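You operate a simulated robot arm through the tools that you are given. There is no shell and no other tool. Be economical: measure what you need, move in short steps, check, and stop when the job is done.

You run a simulated robot arm. Do the job below in one go: nothing can be reset, and whatever is moved stays where it is left.

JOB
Put one of the round plugs from the build bench top on top of the orange spring bush there.
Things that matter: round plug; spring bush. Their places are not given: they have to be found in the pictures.

Only the result counts: the job must be done as asked and must still hold three seconds after the hand-in. Knocking over, shifting, dropping, spilling or breaking anything else fails it.

ROBOT AND FRAMES
A 6-joint arm with a two-finger parallel gripper, fixed in place. Base frame: the origin is at the foot of the arm, x ahead of it, y to its left, z up; the work surface is at about z = 0.8. Readings come in m, degrees, newtons and seconds.
With the tool pointing down near the work surface it reaches from about 0.26 to 0.68 m from the base axis. Its first joint turns from -66.0 to 66.0 degrees. Payload 2.9 kg.
The tool frame sits at the grasp point between the pads (the TCP): z along the fingers, y along the line on which they close. The tips reach 0.03 m beyond it. Largest opening 0.11 m; finger width 0.02, thickness 0.01; the body of the gripper, 0.048 by 0.112 m, starts 0.055 m behind the TCP.
Orientation is told as [roll, pitch, yaw] about the base's x, y, z axes, in that order, counted from this pose: with the fingers straight down and closing along the base's y, the tool's x points along the base's -x, its y along +y and its z along -z.

CONTROLS
- The arm moves only by the tool move_arm. Its argument "motion" is a list of rows, each a list of 3 entries, a list of its own where there are three numbers: the closure in counts, from 0 (fully open) to 255 (shut), then the shift along the tool's x, y, z in units of 50 mm (1.0 is 50 mm), then the turn, a rotation vector about the tool's x, y, z in units of 5 degrees (1.0 is 5 degrees). In form: [[hand, [dx, dy, dz], [rx, ry, rz]], ...]. A call has 1 to 20 rows; each row shifts and turns the commanded pose from where the row before left it, along the tool's axes as they then stand. A call with a number of a shift or a turn outside -1 to 1 is refused whole. A row lasts 0.2 s, in which the tool goes at most 0.05 m and 8.6 degrees; a call with a longer step from one row to the next is refused whole, and so is a gripper value outside its range. Where a pose cannot be reached the arm comes as near as it can. A force on the tool above 40 N (or 10 N above the force at the start of the call, whichever is more), or a blocked arm, ends the call early, and 0.2 s more pass. Each finger travels about 0.108 m/s and halts on what it meets, pressing with about 42 N; the grip force reading is that of the motor and also rises with nothing between the fingers. The clock runs only during rows and for 0.2 s after the last one: add rows that do not move to give the fingers time. The reply holds the time, the measured pose of the TCP, the force on the tool along the base axes, the opening and the grip force, in the units named above and with some noise, and new pictures: "show" is both (left out), scene, wrist or none.
- Cameras (640 x 400 px; columns grow to the right, rows downward): "scene" is fixed at [0.0818, 0.433, 1.4001]; the picture's right is [-0.73, -0.68, 0.00], its down [-0.29, 0.31, -0.91] and it looks along [0.62, -0.66, -0.42] (base axes); focal length 348 px, centre (320, 200). "wrist" rides on the gripper at [-0.036, 0, -0.057] in the tool frame; the picture's right is [0.00, -1.00, 0.00], its down [0.97, 0.00, -0.24] and it looks along [0.24, 0.00, 0.97] (tool axes); focal length 218 px, centre (320, 200).
- point_at(camera, pixels): there is no depth. For up to 12 entries [column, row, z] of the newest picture of that camera ("zoom" is the newest enlarged one), the place [x, y] in the base frame at which the ray of that pixel passes the height z, good to about 0.003 m. The clock stands still meanwhile.
- zoom(camera, box): a new picture of the part [left, top, right, bottom] of that camera's present view, enlarged. The clock stands still meanwhile.
- sign_off(): hands the job in; it is judged then, once.

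Go step by step. Measure first, check grasps and placings, and put right what went wrong. The budget is 60 turns and 120 pictures, counting those below and the enlarged ones. Unless the task says otherwise, let go and move clear before handing in, and close with one line.

The tools are called after "Emit:" by a JSON object that holds its "name" and its "arguments". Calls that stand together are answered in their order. move_arm: Moves the arm, as the interface text tells. Its arguments: {"type":"object","properties":{"motion":{"type":"array","items":{"type":"array"}},"show":{"type":"string","enum":["both","scene","wrist","none"]}},"required":["motion"]} The other tools are called the same way: point_at (camera, pixels) gives the place at which the rays of pixels pass given heights; zoom (camera, box) takes an enlarged picture of a part of a camera's view; sign_off () hands the job in.

At the start:

```text
clock: 0.0
tool_pos: [0.4559, -0.2119, 1.1239]
orientation: [0.1, 0.0, 0.0]
wrist_force: [0.3, -0.4, -0.2]
grip_width: 0.1099
finger_force: 0.1
```

scene: 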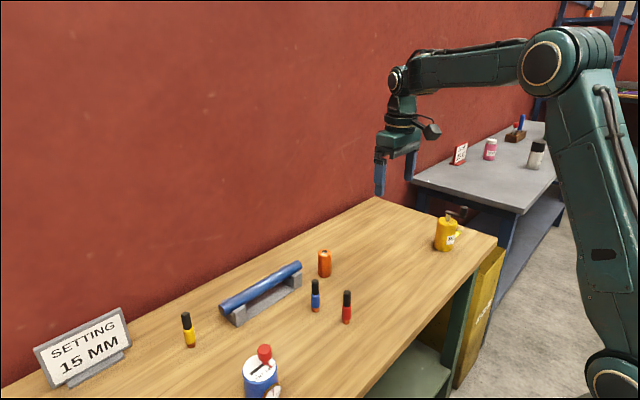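
wrist: 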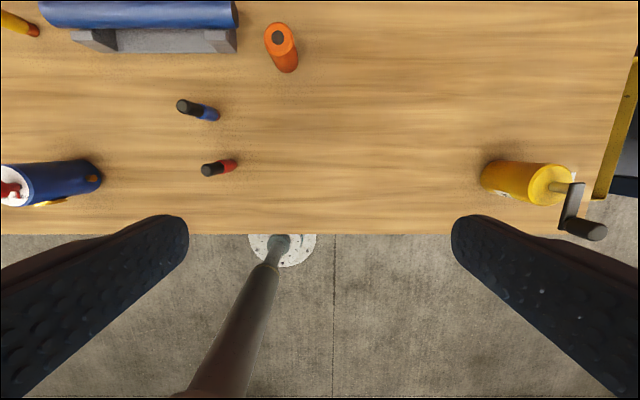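

The orange bush is at scene (324,263), and the candidate plugs are blue (315,295), red (347,307) and yellow (188,330). I'll zoom in on both views before measuring.

Emit:
{"name": "zoom", "arguments": {"camera": "scene", "box": [270, 235, 390, 335]}}

Emit:
{"name": "zoom", "arguments": {"camera": "wrist", "box": [160, 0, 320, 200]}}

Emit:
{"name": "point_at", "arguments": {"camera": "scene", "pixels": [[324, 276, 0.8], [324, 252, 0.86], [315, 310, 0.8], [315, 281, 0.86], [347, 322, 0.8], [347, 292, 0.86]]}}

Emit:
{"name": "point_at", "arguments": {"camera": "wrist", "pixels": [[288, 67, 0.8], [278, 37, 0.85], [278, 37, 0.86], [216, 116, 0.8], [183, 105, 0.86], [234, 164, 0.8], [206, 170, 0.86]]}}

```text
4.00 times, centred on (330, 285) of scene
```

zoom: 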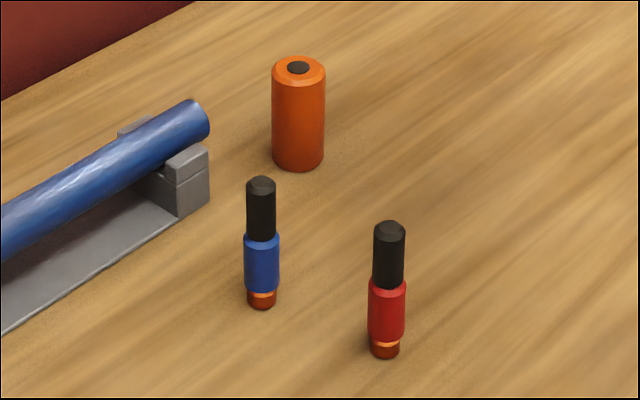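

```text
2.00 times, centred on (240, 100) of wrist
```

zoom: 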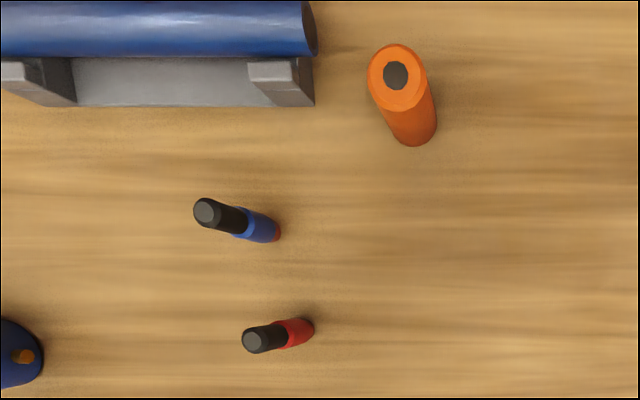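

```text
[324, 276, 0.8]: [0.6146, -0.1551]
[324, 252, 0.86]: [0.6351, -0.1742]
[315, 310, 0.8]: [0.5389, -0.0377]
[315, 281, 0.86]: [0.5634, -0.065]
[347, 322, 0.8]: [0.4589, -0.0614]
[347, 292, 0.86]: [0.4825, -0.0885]
```

```text
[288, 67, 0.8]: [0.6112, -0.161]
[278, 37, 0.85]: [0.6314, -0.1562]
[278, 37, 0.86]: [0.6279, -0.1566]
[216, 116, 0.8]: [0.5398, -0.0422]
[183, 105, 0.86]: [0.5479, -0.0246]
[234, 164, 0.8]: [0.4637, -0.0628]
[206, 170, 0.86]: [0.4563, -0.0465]
```

Both rays agree: the red plug stands at about (0.461,-0.062) with its top at z≈0.888. The bush is at about (0.620,-0.157) with its top at z≈0.874. I'll move above the red plug with the hand partly closed.

Emit:
{"name": "move_arm", "arguments": {"motion": [[110, [-0.02, 0.6, 0.5], [0, 0, 0]], [110, [-0.02, 0.6, 0.5], [0, 0, 0]], [110, [-0.02, 0.6, 0.5], [0, 0, 0]], [110, [-0.02, 0.6, 0.5], [0, 0, 0]], [110, [-0.02, 0.6, 0.4], [0, 0, 0]], [110, [0, 0, 0], [0, 0, 0]]]}}

```text
clock: 1.4
tool_pos: [0.4597, -0.0623, 1.0032]
orientation: [0.0, 0.0, 0.0]
wrist_force: [-0.2, 0.2, 0.8]
grip_width: 0.0627
finger_force: 0.0
```

scene: 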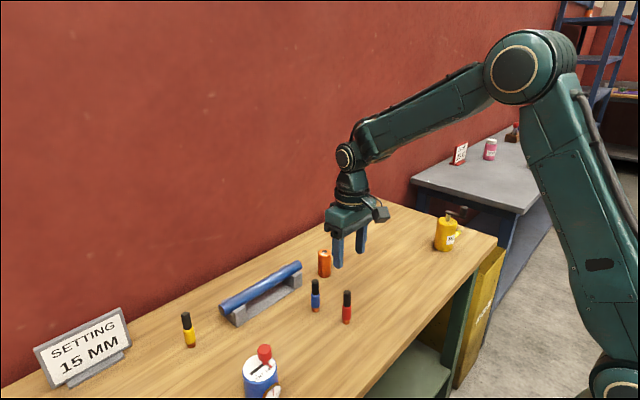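
wrist: 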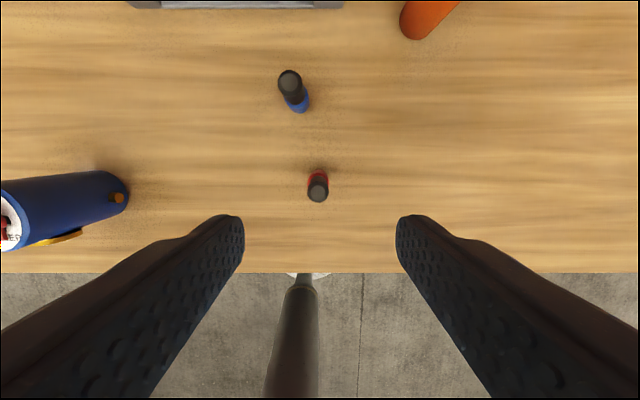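

The red plug top is at wrist (318,190), centred between the fingers. I'll measure it, and the bush foot too.

Emit:
{"name": "point_at", "arguments": {"camera": "wrist", "pixels": [[318, 190, 0.888], [318, 190, 0.878], [318, 175, 0.8], [291, 82, 0.888]]}}

Emit:
{"name": "zoom", "arguments": {"camera": "wrist", "box": [280, 150, 360, 210]}}

Emit:
{"name": "zoom", "arguments": {"camera": "scene", "box": [317, 280, 377, 330]}}

```text
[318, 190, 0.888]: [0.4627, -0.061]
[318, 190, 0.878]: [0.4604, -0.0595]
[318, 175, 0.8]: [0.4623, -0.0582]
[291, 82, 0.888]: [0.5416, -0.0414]
```

```text
6.67 times, centred on (320, 180) of wrist
```

zoom: 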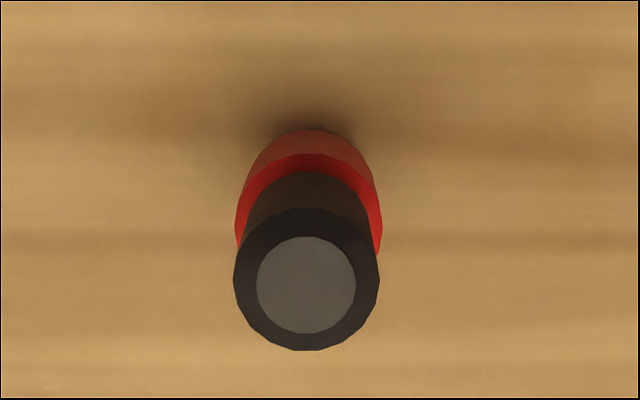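

```text
8.00 times, centred on (347, 305) of scene
```

zoom: 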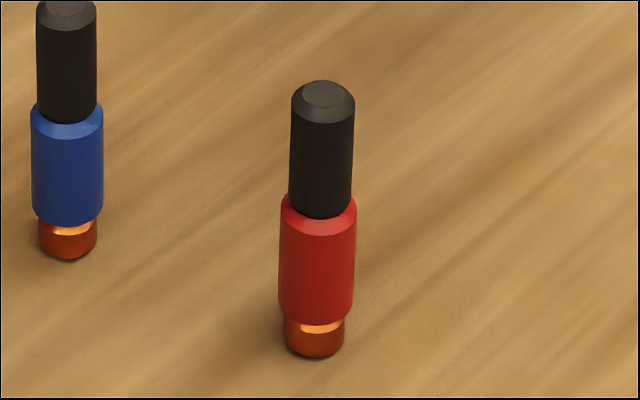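

The top centre is at wrist (318,192), giving about (0.4615,-0.061). The plug's black handle is about 17 mm wide and spans z≈0.85–0.888. I'll descend to z≈0.878 without closing yet.

Emit:
{"name": "move_arm", "arguments": {"motion": [[110, [-0.04, 0.02, 0.5], [0, 0, 0]], [110, [0, 0, 0.6], [0, 0, 0]], [110, [0, 0, 0.6], [0, 0, 0]], [110, [0, 0, 0.5], [0, 0, 0]], [110, [0, 0, 0.3], [0, 0, 0]], [110, [0, 0, 0], [0, 0, 0]]]}}

Emit:
{"name": "zoom", "arguments": {"camera": "scene", "box": [297, 240, 397, 340]}}

```text
clock: 2.8
tool_pos: [0.4621, -0.06, 0.8795]
orientation: [0.0, 0.0, 0.0]
wrist_force: [-0.6, -0.3, 1.4]
grip_width: 0.0625
finger_force: 0.0
```

scene: 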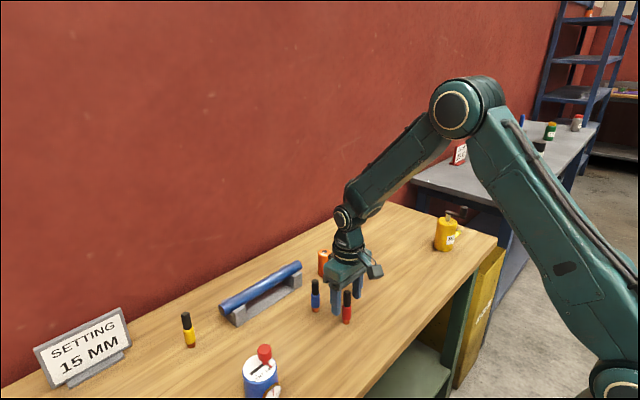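
wrist: 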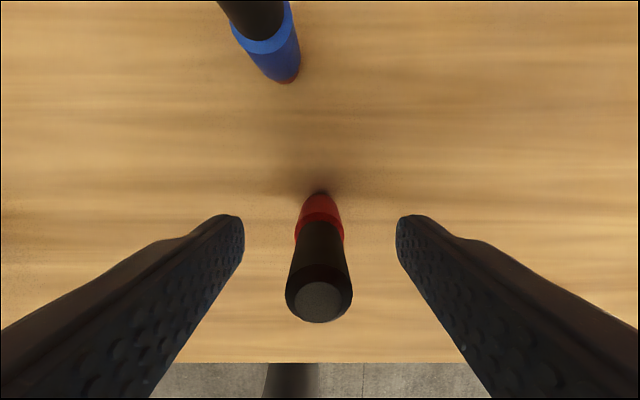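

```text
4.00 times, centred on (347, 290) of scene
```

zoom: 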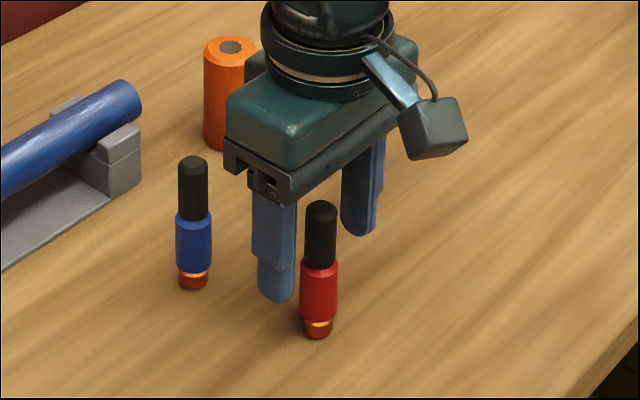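

The plug is centred between the pads in y, with its top at wrist (319,298). I'll raise 4 mm so the pads touch only the black handle, then close.

Emit:
{"name": "move_arm", "arguments": {"motion": [[110, [0.01, 0, -0.09], [0, 0, 0]], [110, [0, 0, 0], [0, 0, 0]], [140, [0, 0, 0], [0, 0, 0]], [170, [0, 0, 0], [0, 0, 0]], [200, [0, 0, 0], [0, 0, 0]], [220, [0, 0, 0], [0, 0, 0]], [255, [0, 0, 0], [0, 0, 0]], [255, [0, 0, 0], [0, 0, 0]], [255, [0, 0, 0], [0, 0, 0]]]}}

Emit:
{"name": "zoom", "arguments": {"camera": "scene", "box": [297, 240, 397, 340]}}

```text
clock: 4.8
tool_pos: [0.462, -0.0612, 0.8848]
orientation: [0.0, 0.0, 0.0]
wrist_force: [0.7, 0.0, -1.1]
grip_width: 0.0208
finger_force: 42.3
```

scene: 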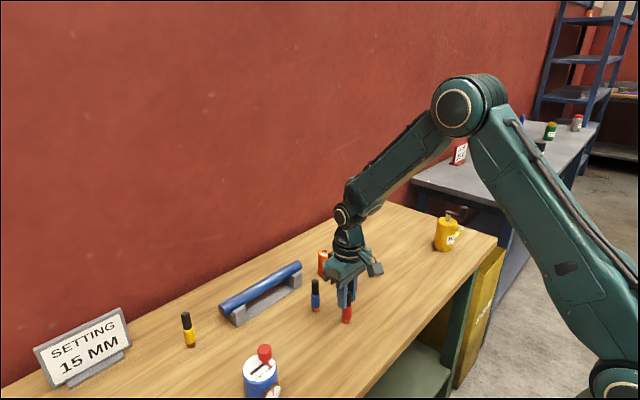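
wrist: 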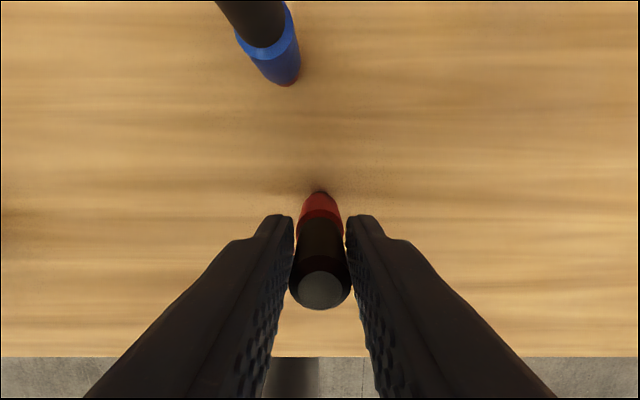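

```text
4.00 times, centred on (347, 290) of scene
```

zoom: 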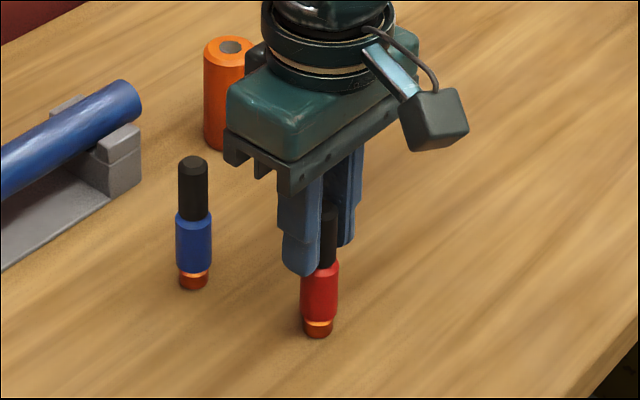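

The hand holds something 20.8 mm wide at 42 N, and the plug still looks upright. I'll lift 0.1 m and check that it comes along straight.

Emit:
{"name": "move_arm", "arguments": {"motion": [[255, [0, 0, -0.2], [0, 0, 0]], [255, [0, 0, -0.6], [0, 0, 0]], [255, [0, 0, -0.6], [0, 0, 0]], [255, [0, 0, -0.6], [0, 0, 0]], [255, [0, 0, -0.3], [0, 0, 0]], [255, [0, 0, 0], [0, 0, 0]]]}}

Emit:
{"name": "zoom", "arguments": {"camera": "scene", "box": [297, 200, 397, 300]}}

Emit:
{"name": "zoom", "arguments": {"camera": "wrist", "box": [220, 150, 420, 330]}}

```text
clock: 6.2
tool_pos: [0.4609, -0.0604, 0.9996]
orientation: [0.0, 0.1, 0.0]
wrist_force: [-0.6, 0.2, -0.5]
grip_width: 0.0209
finger_force: 42.3
```

scene: 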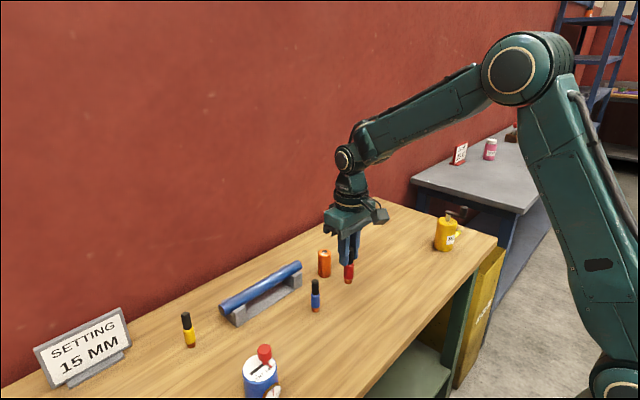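
wrist: 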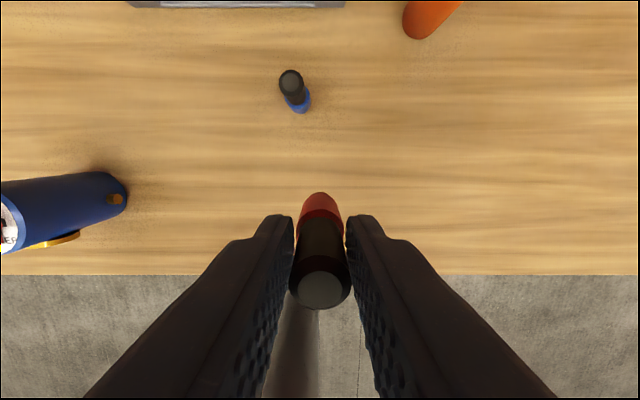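

```text
4.00 times, centred on (347, 250) of scene
```

zoom: 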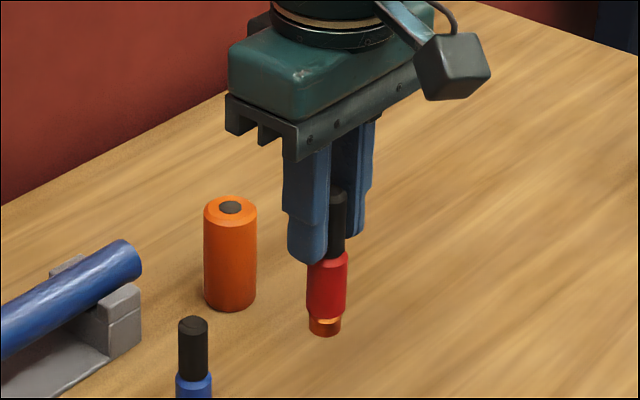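

```text
2.22 times, centred on (320, 240) of wrist
```

zoom: 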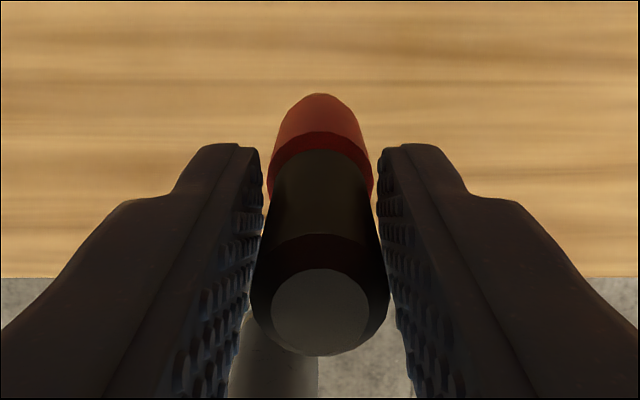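

The plug came up with the hand and hangs straight. I'll move it to just short of the bush, about 75 mm back in x and in line in y, so the wrist camera can see the bush top.

Emit:
{"name": "move_arm", "arguments": {"motion": [[255, [-0.42, -0.48, -0.1], [0, 0, 0]], [255, [-0.42, -0.48, -0.1], [0, 0, 0]], [255, [-0.42, -0.48, 0], [0, 0, 0]], [255, [-0.42, -0.48, 0], [0, 0, 0]], [255, [0, 0, 0], [0, 0, 0]]]}}

Emit:
{"name": "zoom", "arguments": {"camera": "wrist", "box": [260, 40, 380, 200]}}

Emit:
{"name": "zoom", "arguments": {"camera": "scene", "box": [285, 210, 385, 290]}}

```text
clock: 7.4
tool_pos: [0.5472, -0.1561, 1.0066]
orientation: [0.0, 0.0, -0.1]
wrist_force: [-0.5, 0.5, -1.7]
grip_width: 0.0209
finger_force: 41.8
```

scene: 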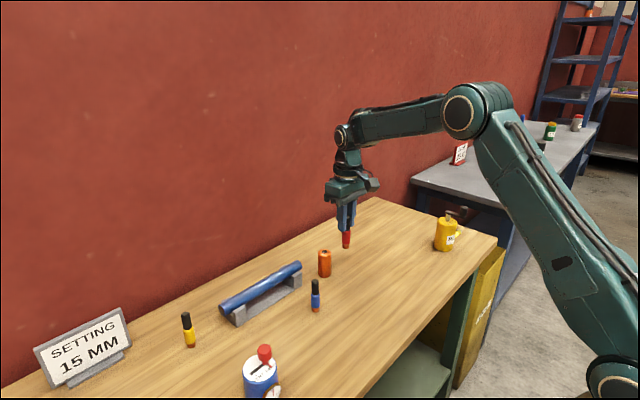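
wrist: 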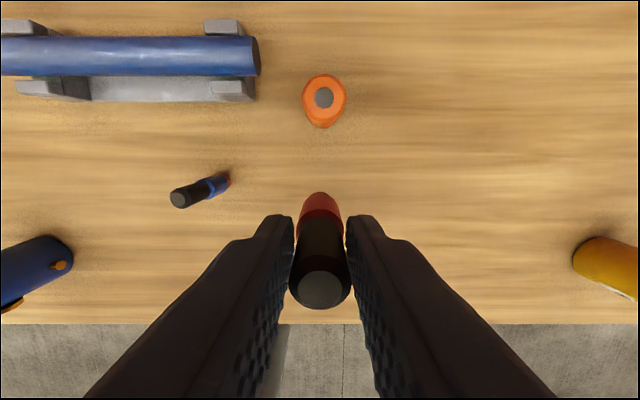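

```text
2.50 times, centred on (320, 120) of wrist
```

zoom: 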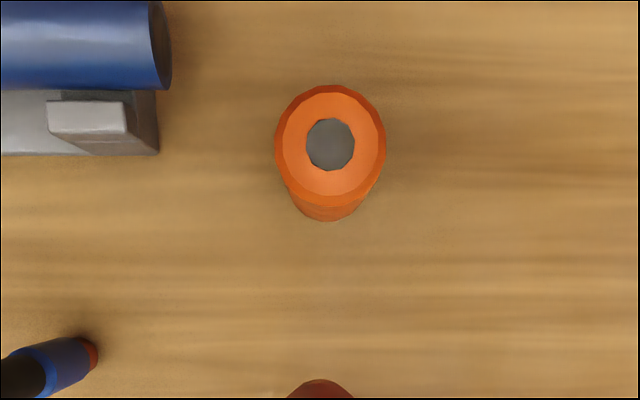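

```text
5.00 times, centred on (335, 250) of scene
```

zoom: 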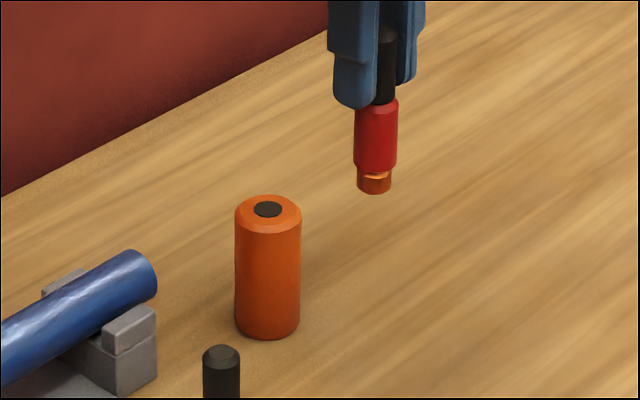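

The bush top centre is at wrist (324.4,97.6) and scene (324.5,252). I'll measure both at the estimated top heights.

Emit:
{"name": "point_at", "arguments": {"camera": "wrist", "pixels": [[324.4, 97.6, 0.87], [324.4, 97.6, 0.875], [324.4, 97.6, 0.88], [302.5, 98, 0.87], [346.5, 98, 0.87]]}}

Emit:
{"name": "point_at", "arguments": {"camera": "scene", "pixels": [[324.5, 252, 0.87], [324.5, 252, 0.875], [324.5, 252, 0.88], [346.5, 246, 0.92], [346.5, 246, 0.93]]}}

```text
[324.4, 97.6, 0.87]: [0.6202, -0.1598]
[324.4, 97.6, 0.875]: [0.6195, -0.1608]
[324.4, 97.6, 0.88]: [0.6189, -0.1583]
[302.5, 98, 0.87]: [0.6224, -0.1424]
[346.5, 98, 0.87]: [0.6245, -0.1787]
```

```text
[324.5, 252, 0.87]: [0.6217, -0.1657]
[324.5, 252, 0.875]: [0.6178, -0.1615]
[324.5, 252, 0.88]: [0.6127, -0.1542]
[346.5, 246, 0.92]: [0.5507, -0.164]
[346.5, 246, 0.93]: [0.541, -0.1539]
```

The bush top centre comes out at about (0.621,-0.160,0.874), consistent over three views. I'll go over it, allowing for a ~1.5 mm plug offset in x, and lower to about 13 mm clearance.

Emit:
{"name": "move_arm", "arguments": {"motion": [[255, [-0.5, -0.03, 0], [0, 0, 0]], [255, [-0.5, -0.03, 0], [0, 0, 0]], [255, [-0.5, -0.018, 0], [0, 0, 0]], [255, [0, 0, 0.35], [0, 0, 0]], [255, [0, 0, 0.34], [0, 0, 0]], [255, [0, 0, 0], [0, 0, 0]], [255, [0, 0, 0], [0, 0, 0]]]}}

Emit:
{"name": "zoom", "arguments": {"camera": "scene", "box": [294, 210, 354, 290]}}

Emit:
{"name": "zoom", "arguments": {"camera": "wrist", "box": [260, 120, 380, 300]}}

```text
clock: 9.0
tool_pos: [0.6221, -0.1617, 0.9738]
orientation: [0.0, 0.0, -0.1]
wrist_force: [-1.6, 0.0, -0.5]
grip_width: 0.0211
finger_force: 42.1
```

scene: 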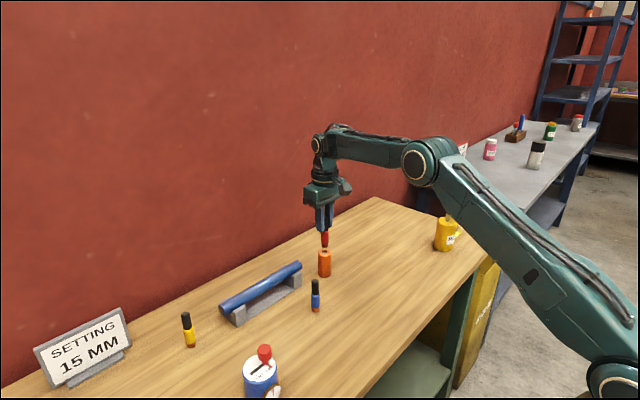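
wrist: 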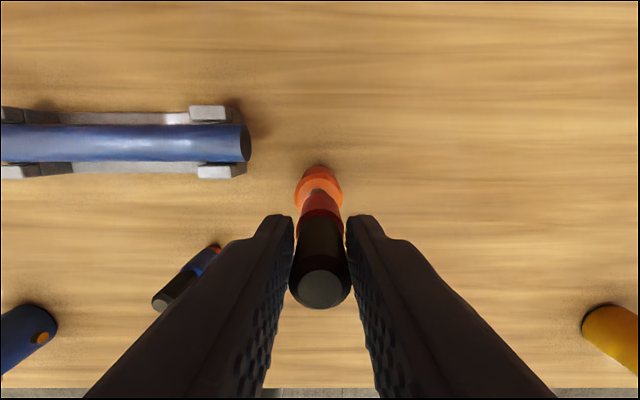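

```text
5.00 times, centred on (324, 250) of scene
```

zoom: 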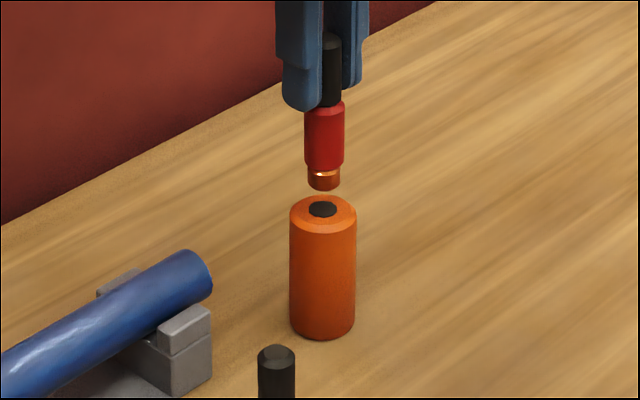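

```text
2.22 times, centred on (320, 210) of wrist
```

zoom: 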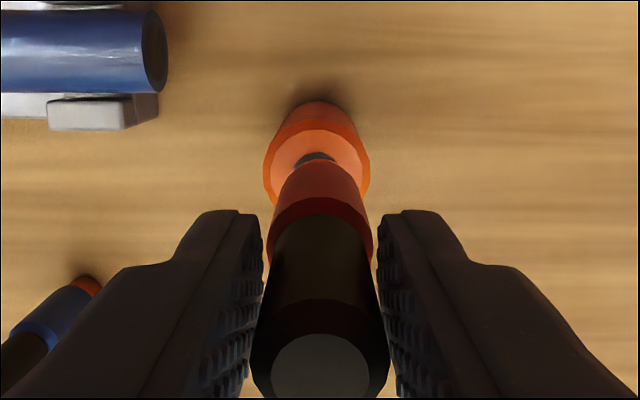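

In the scene zoom the plug bottom (324,183) is above the bush centre (323,209), with a gap of about 14 mm. The wrist view shows the plug about 1 mm off toward -y, so I'll correct that and lower 12 mm.

Emit:
{"name": "move_arm", "arguments": {"motion": [[255, [0, 0.024, 0], [0, 0, 0]], [255, [0, 0, 0.08], [0, 0, 0]], [255, [0, 0, 0.08], [0, 0, 0]], [255, [0, 0, 0.08], [0, 0, 0]], [255, [0, 0, 0], [0, 0, 0]], [255, [0, 0, 0], [0, 0, 0]]]}}

Emit:
{"name": "zoom", "arguments": {"camera": "scene", "box": [304, 225, 344, 275]}}

Emit:
{"name": "zoom", "arguments": {"camera": "wrist", "box": [280, 140, 360, 240]}}

```text
clock: 10.4
tool_pos: [0.622, -0.1595, 0.9626]
orientation: [0.0, -0.1, 0.0]
wrist_force: [-0.1, -0.3, -0.9]
grip_width: 0.0211
finger_force: 41.7
```

scene: 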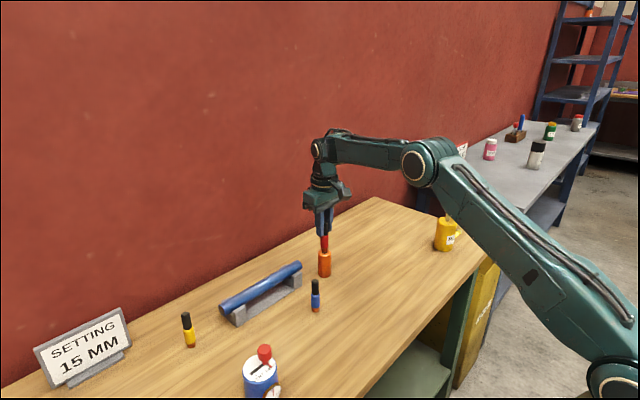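
wrist: 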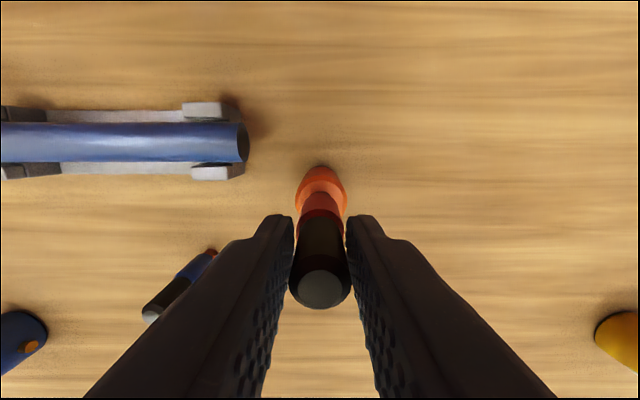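

```text
8.00 times, centred on (324, 250) of scene
```

zoom: 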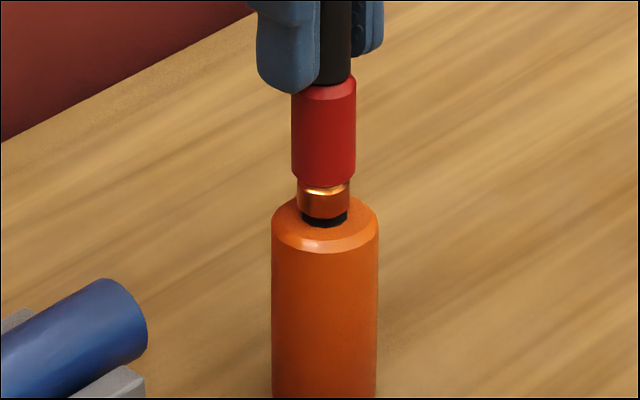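

```text
4.00 times, centred on (320, 190) of wrist
```

zoom: 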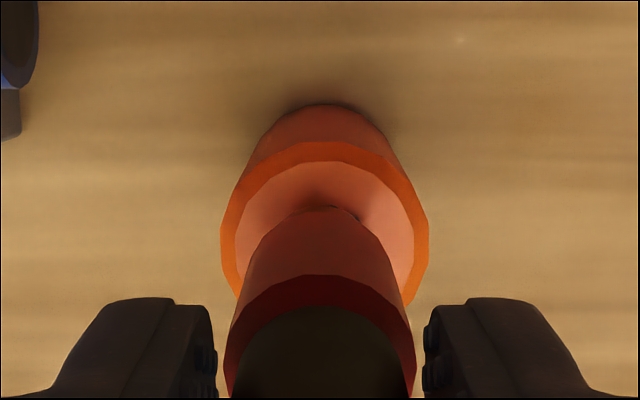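

About 3 mm of gap remains and the plug is well centred: plug column 324 against bush 325 in the scene zoom. I'll lower in 0.5 mm steps and watch the force.

Emit:
{"name": "move_arm", "arguments": {"motion": [[255, [0, -0.01, 0.01], [0, 0, 0]], [255, [0, 0, 0.01], [0, 0, 0]], [255, [0, 0, 0.01], [0, 0, 0]], [255, [0, 0, 0.01], [0, 0, 0]], [255, [0, 0, 0.01], [0, 0, 0]], [255, [0, 0, 0], [0, 0, 0]], [255, [0, 0, 0], [0, 0, 0]]], "show": "none"}}

Emit:
{"name": "zoom", "arguments": {"camera": "scene", "box": [304, 225, 344, 275]}}

```text
clock: 12.0
tool_pos: [0.6211, -0.1603, 0.9604]
orientation: [0.0, 0.0, 0.0]
wrist_force: [0.6, -0.2, -0.7]
grip_width: 0.0209
finger_force: 41.9
```

```text
8.00 times, centred on (324, 250) of scene
```

zoom: 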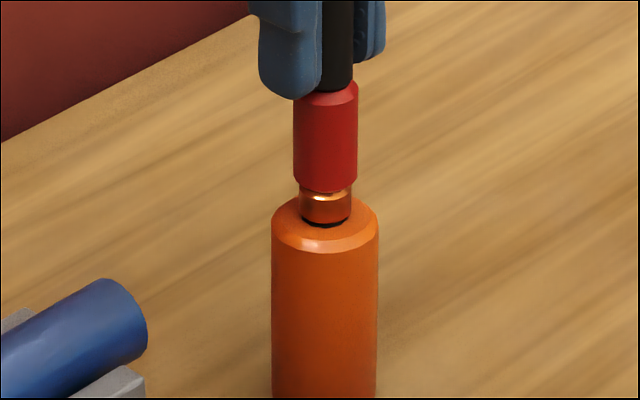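

Still a dark sliver below the plug and no contact force, so I'll lower further in 0.5 mm steps.

Emit:
{"name": "move_arm", "arguments": {"motion": [[255, [0, 0, 0.01], [0, 0, 0]], [255, [0, 0, 0.01], [0, 0, 0]], [255, [0, 0, 0.01], [0, 0, 0]], [255, [0, 0, 0], [0, 0, 0]], [255, [0, 0, 0], [0, 0, 0]]], "show": "none"}}

Emit:
{"name": "zoom", "arguments": {"camera": "scene", "box": [304, 225, 344, 275]}}

```text
clock: 13.2
tool_pos: [0.6211, -0.1601, 0.9578]
orientation: [0.0, -0.1, 0.0]
wrist_force: [0.8, 0.0, 2.9]
grip_width: 0.0209
finger_force: 42.1
```

```text
8.00 times, centred on (324, 250) of scene
```

zoom: 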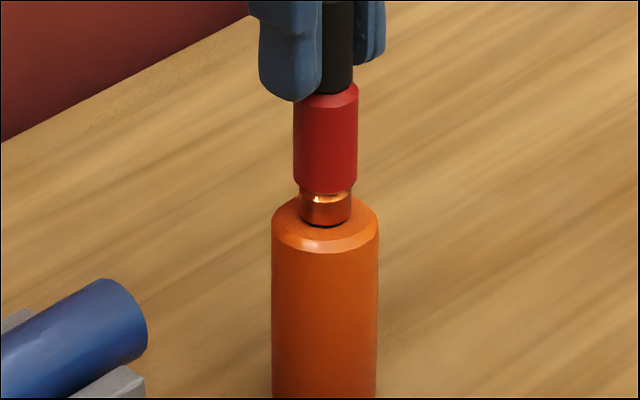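

The upward force is now 2.9 N, so contact is likely starting. I'll take one more small step to confirm.

Emit:
{"name": "move_arm", "arguments": {"motion": [[255, [0, 0, 0.008], [0, 0, 0]], [255, [0, 0, 0], [0, 0, 0]], [255, [0, 0, 0], [0, 0, 0]]], "show": "none"}}

Emit:
{"name": "zoom", "arguments": {"camera": "scene", "box": [304, 225, 344, 275]}}

```text
clock: 14.0
tool_pos: [0.6207, -0.1601, 0.9599]
orientation: [0.0, -0.1, 0.0]
wrist_force: [-0.9, -1.1, 10.2]
grip_width: 0.0207
finger_force: 42.5
```

```text
8.00 times, centred on (324, 250) of scene
```

zoom: 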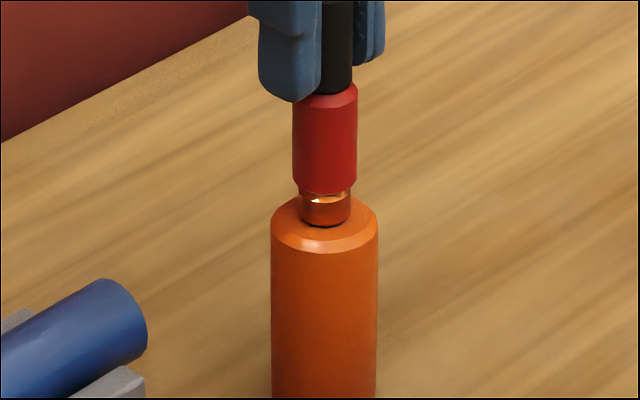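

Contact is confirmed at 10 N with the plug seated. I'll back off 0.3 mm to relieve the push and open gently in place.

Emit:
{"name": "move_arm", "arguments": {"motion": [[255, [0, 0, -0.007], [0, 0, 0]], [230, [0, 0, 0], [0, 0, 0]], [215, [0, 0, 0], [0, 0, 0]], [208, [0, 0, 0], [0, 0, 0]], [204, [0, 0, 0], [0, 0, 0]], [200, [0, 0, 0], [0, 0, 0]], [192, [0, 0, 0], [0, 0, 0]], [180, [0, 0, 0], [0, 0, 0]], [160, [0, 0, 0], [0, 0, 0]], [130, [0, 0, 0], [0, 0, 0]], [110, [0, 0, 0], [0, 0, 0]], [110, [0, 0, 0], [0, 0, 0]]]}}

Emit:
{"name": "zoom", "arguments": {"camera": "scene", "box": [304, 215, 344, 285]}}

```text
clock: 16.6
tool_pos: [0.622, -0.1604, 0.9583]
orientation: [-0.1, 0.0, 0.0]
wrist_force: [-0.7, 0.4, 0.2]
grip_width: 0.0626
finger_force: 0.1
```

scene: 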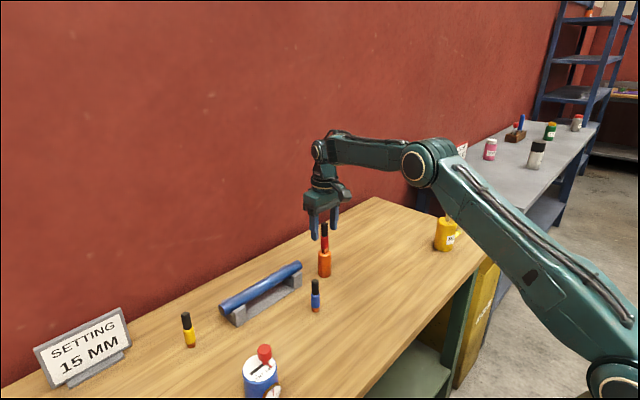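
wrist: 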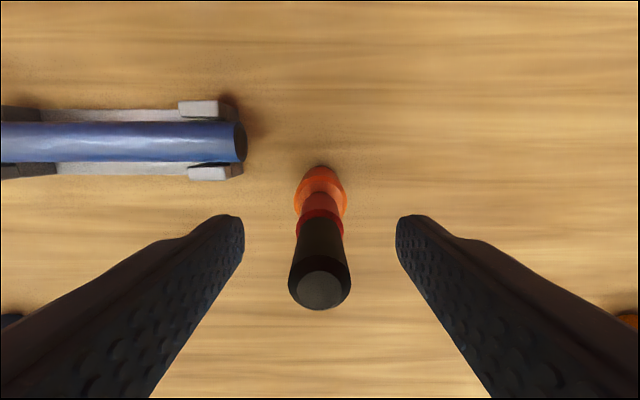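

```text
5.71 times, centred on (324, 250) of scene
```

zoom: 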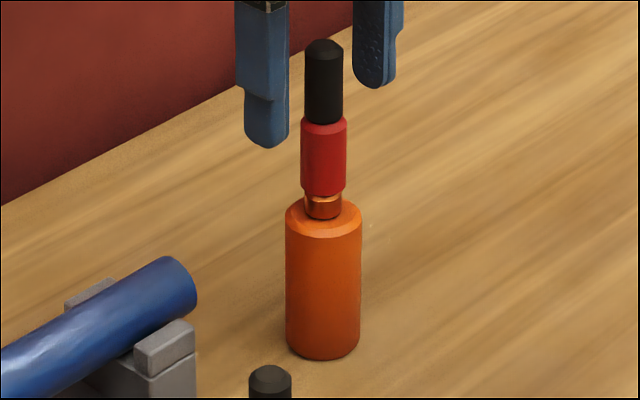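

The plug stands free and upright on the bush. I'll rise straight up to get clear.

Emit:
{"name": "move_arm", "arguments": {"motion": [[110, [0, 0, -0.2], [0, 0, 0]], [110, [0, 0, -0.5], [0, 0, 0]], [110, [0, 0, -0.6], [0, 0, 0]], [110, [0, 0, -0.6], [0, 0, 0]], [110, [0.5, 0, -0.5], [0, 0, 0]], [110, [0.6, 0, 0], [0, 0, 0]], [110, [0.6, 0, 0], [0, 0, 0]], [110, [0, 0, 0], [0, 0, 0]], [110, [0, 0, 0], [0, 0, 0]]]}}

Emit:
{"name": "zoom", "arguments": {"camera": "scene", "box": [304, 215, 344, 285]}}

```text
clock: 18.6
tool_pos: [0.537, -0.1601, 1.08]
orientation: [0.0, 0.0, 0.0]
wrist_force: [0.2, 0.6, 0.4]
grip_width: 0.0626
finger_force: 0.1
```

scene: 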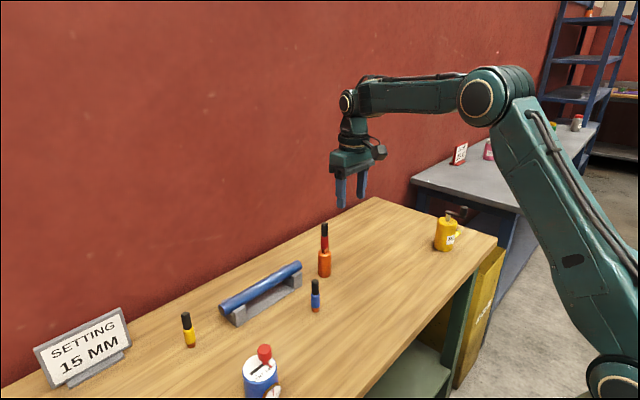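
wrist: 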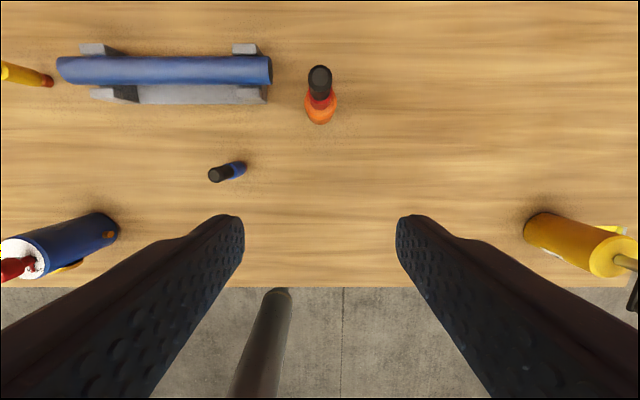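

```text
5.71 times, centred on (324, 250) of scene
```

zoom: 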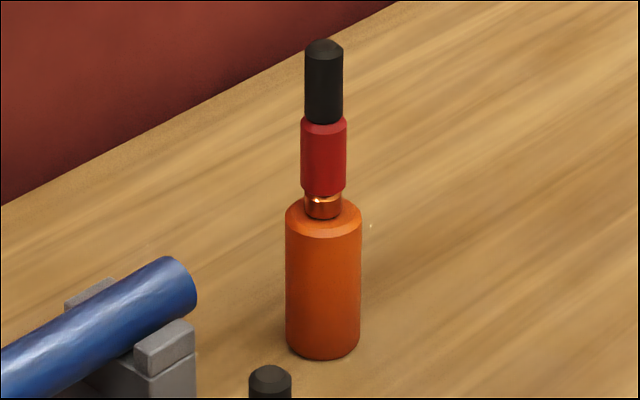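

The plug is steady and upright on the orange bush, the gripper is clear and nothing else has moved, so I'm handing in.

Emit:
{"name": "sign_off", "arguments": {}}

```text
The job is handed in.
```

The red round plug is standing upright on top of the orange spring bush, the gripper is open and clear of it, and nothing else on the bench was moved.
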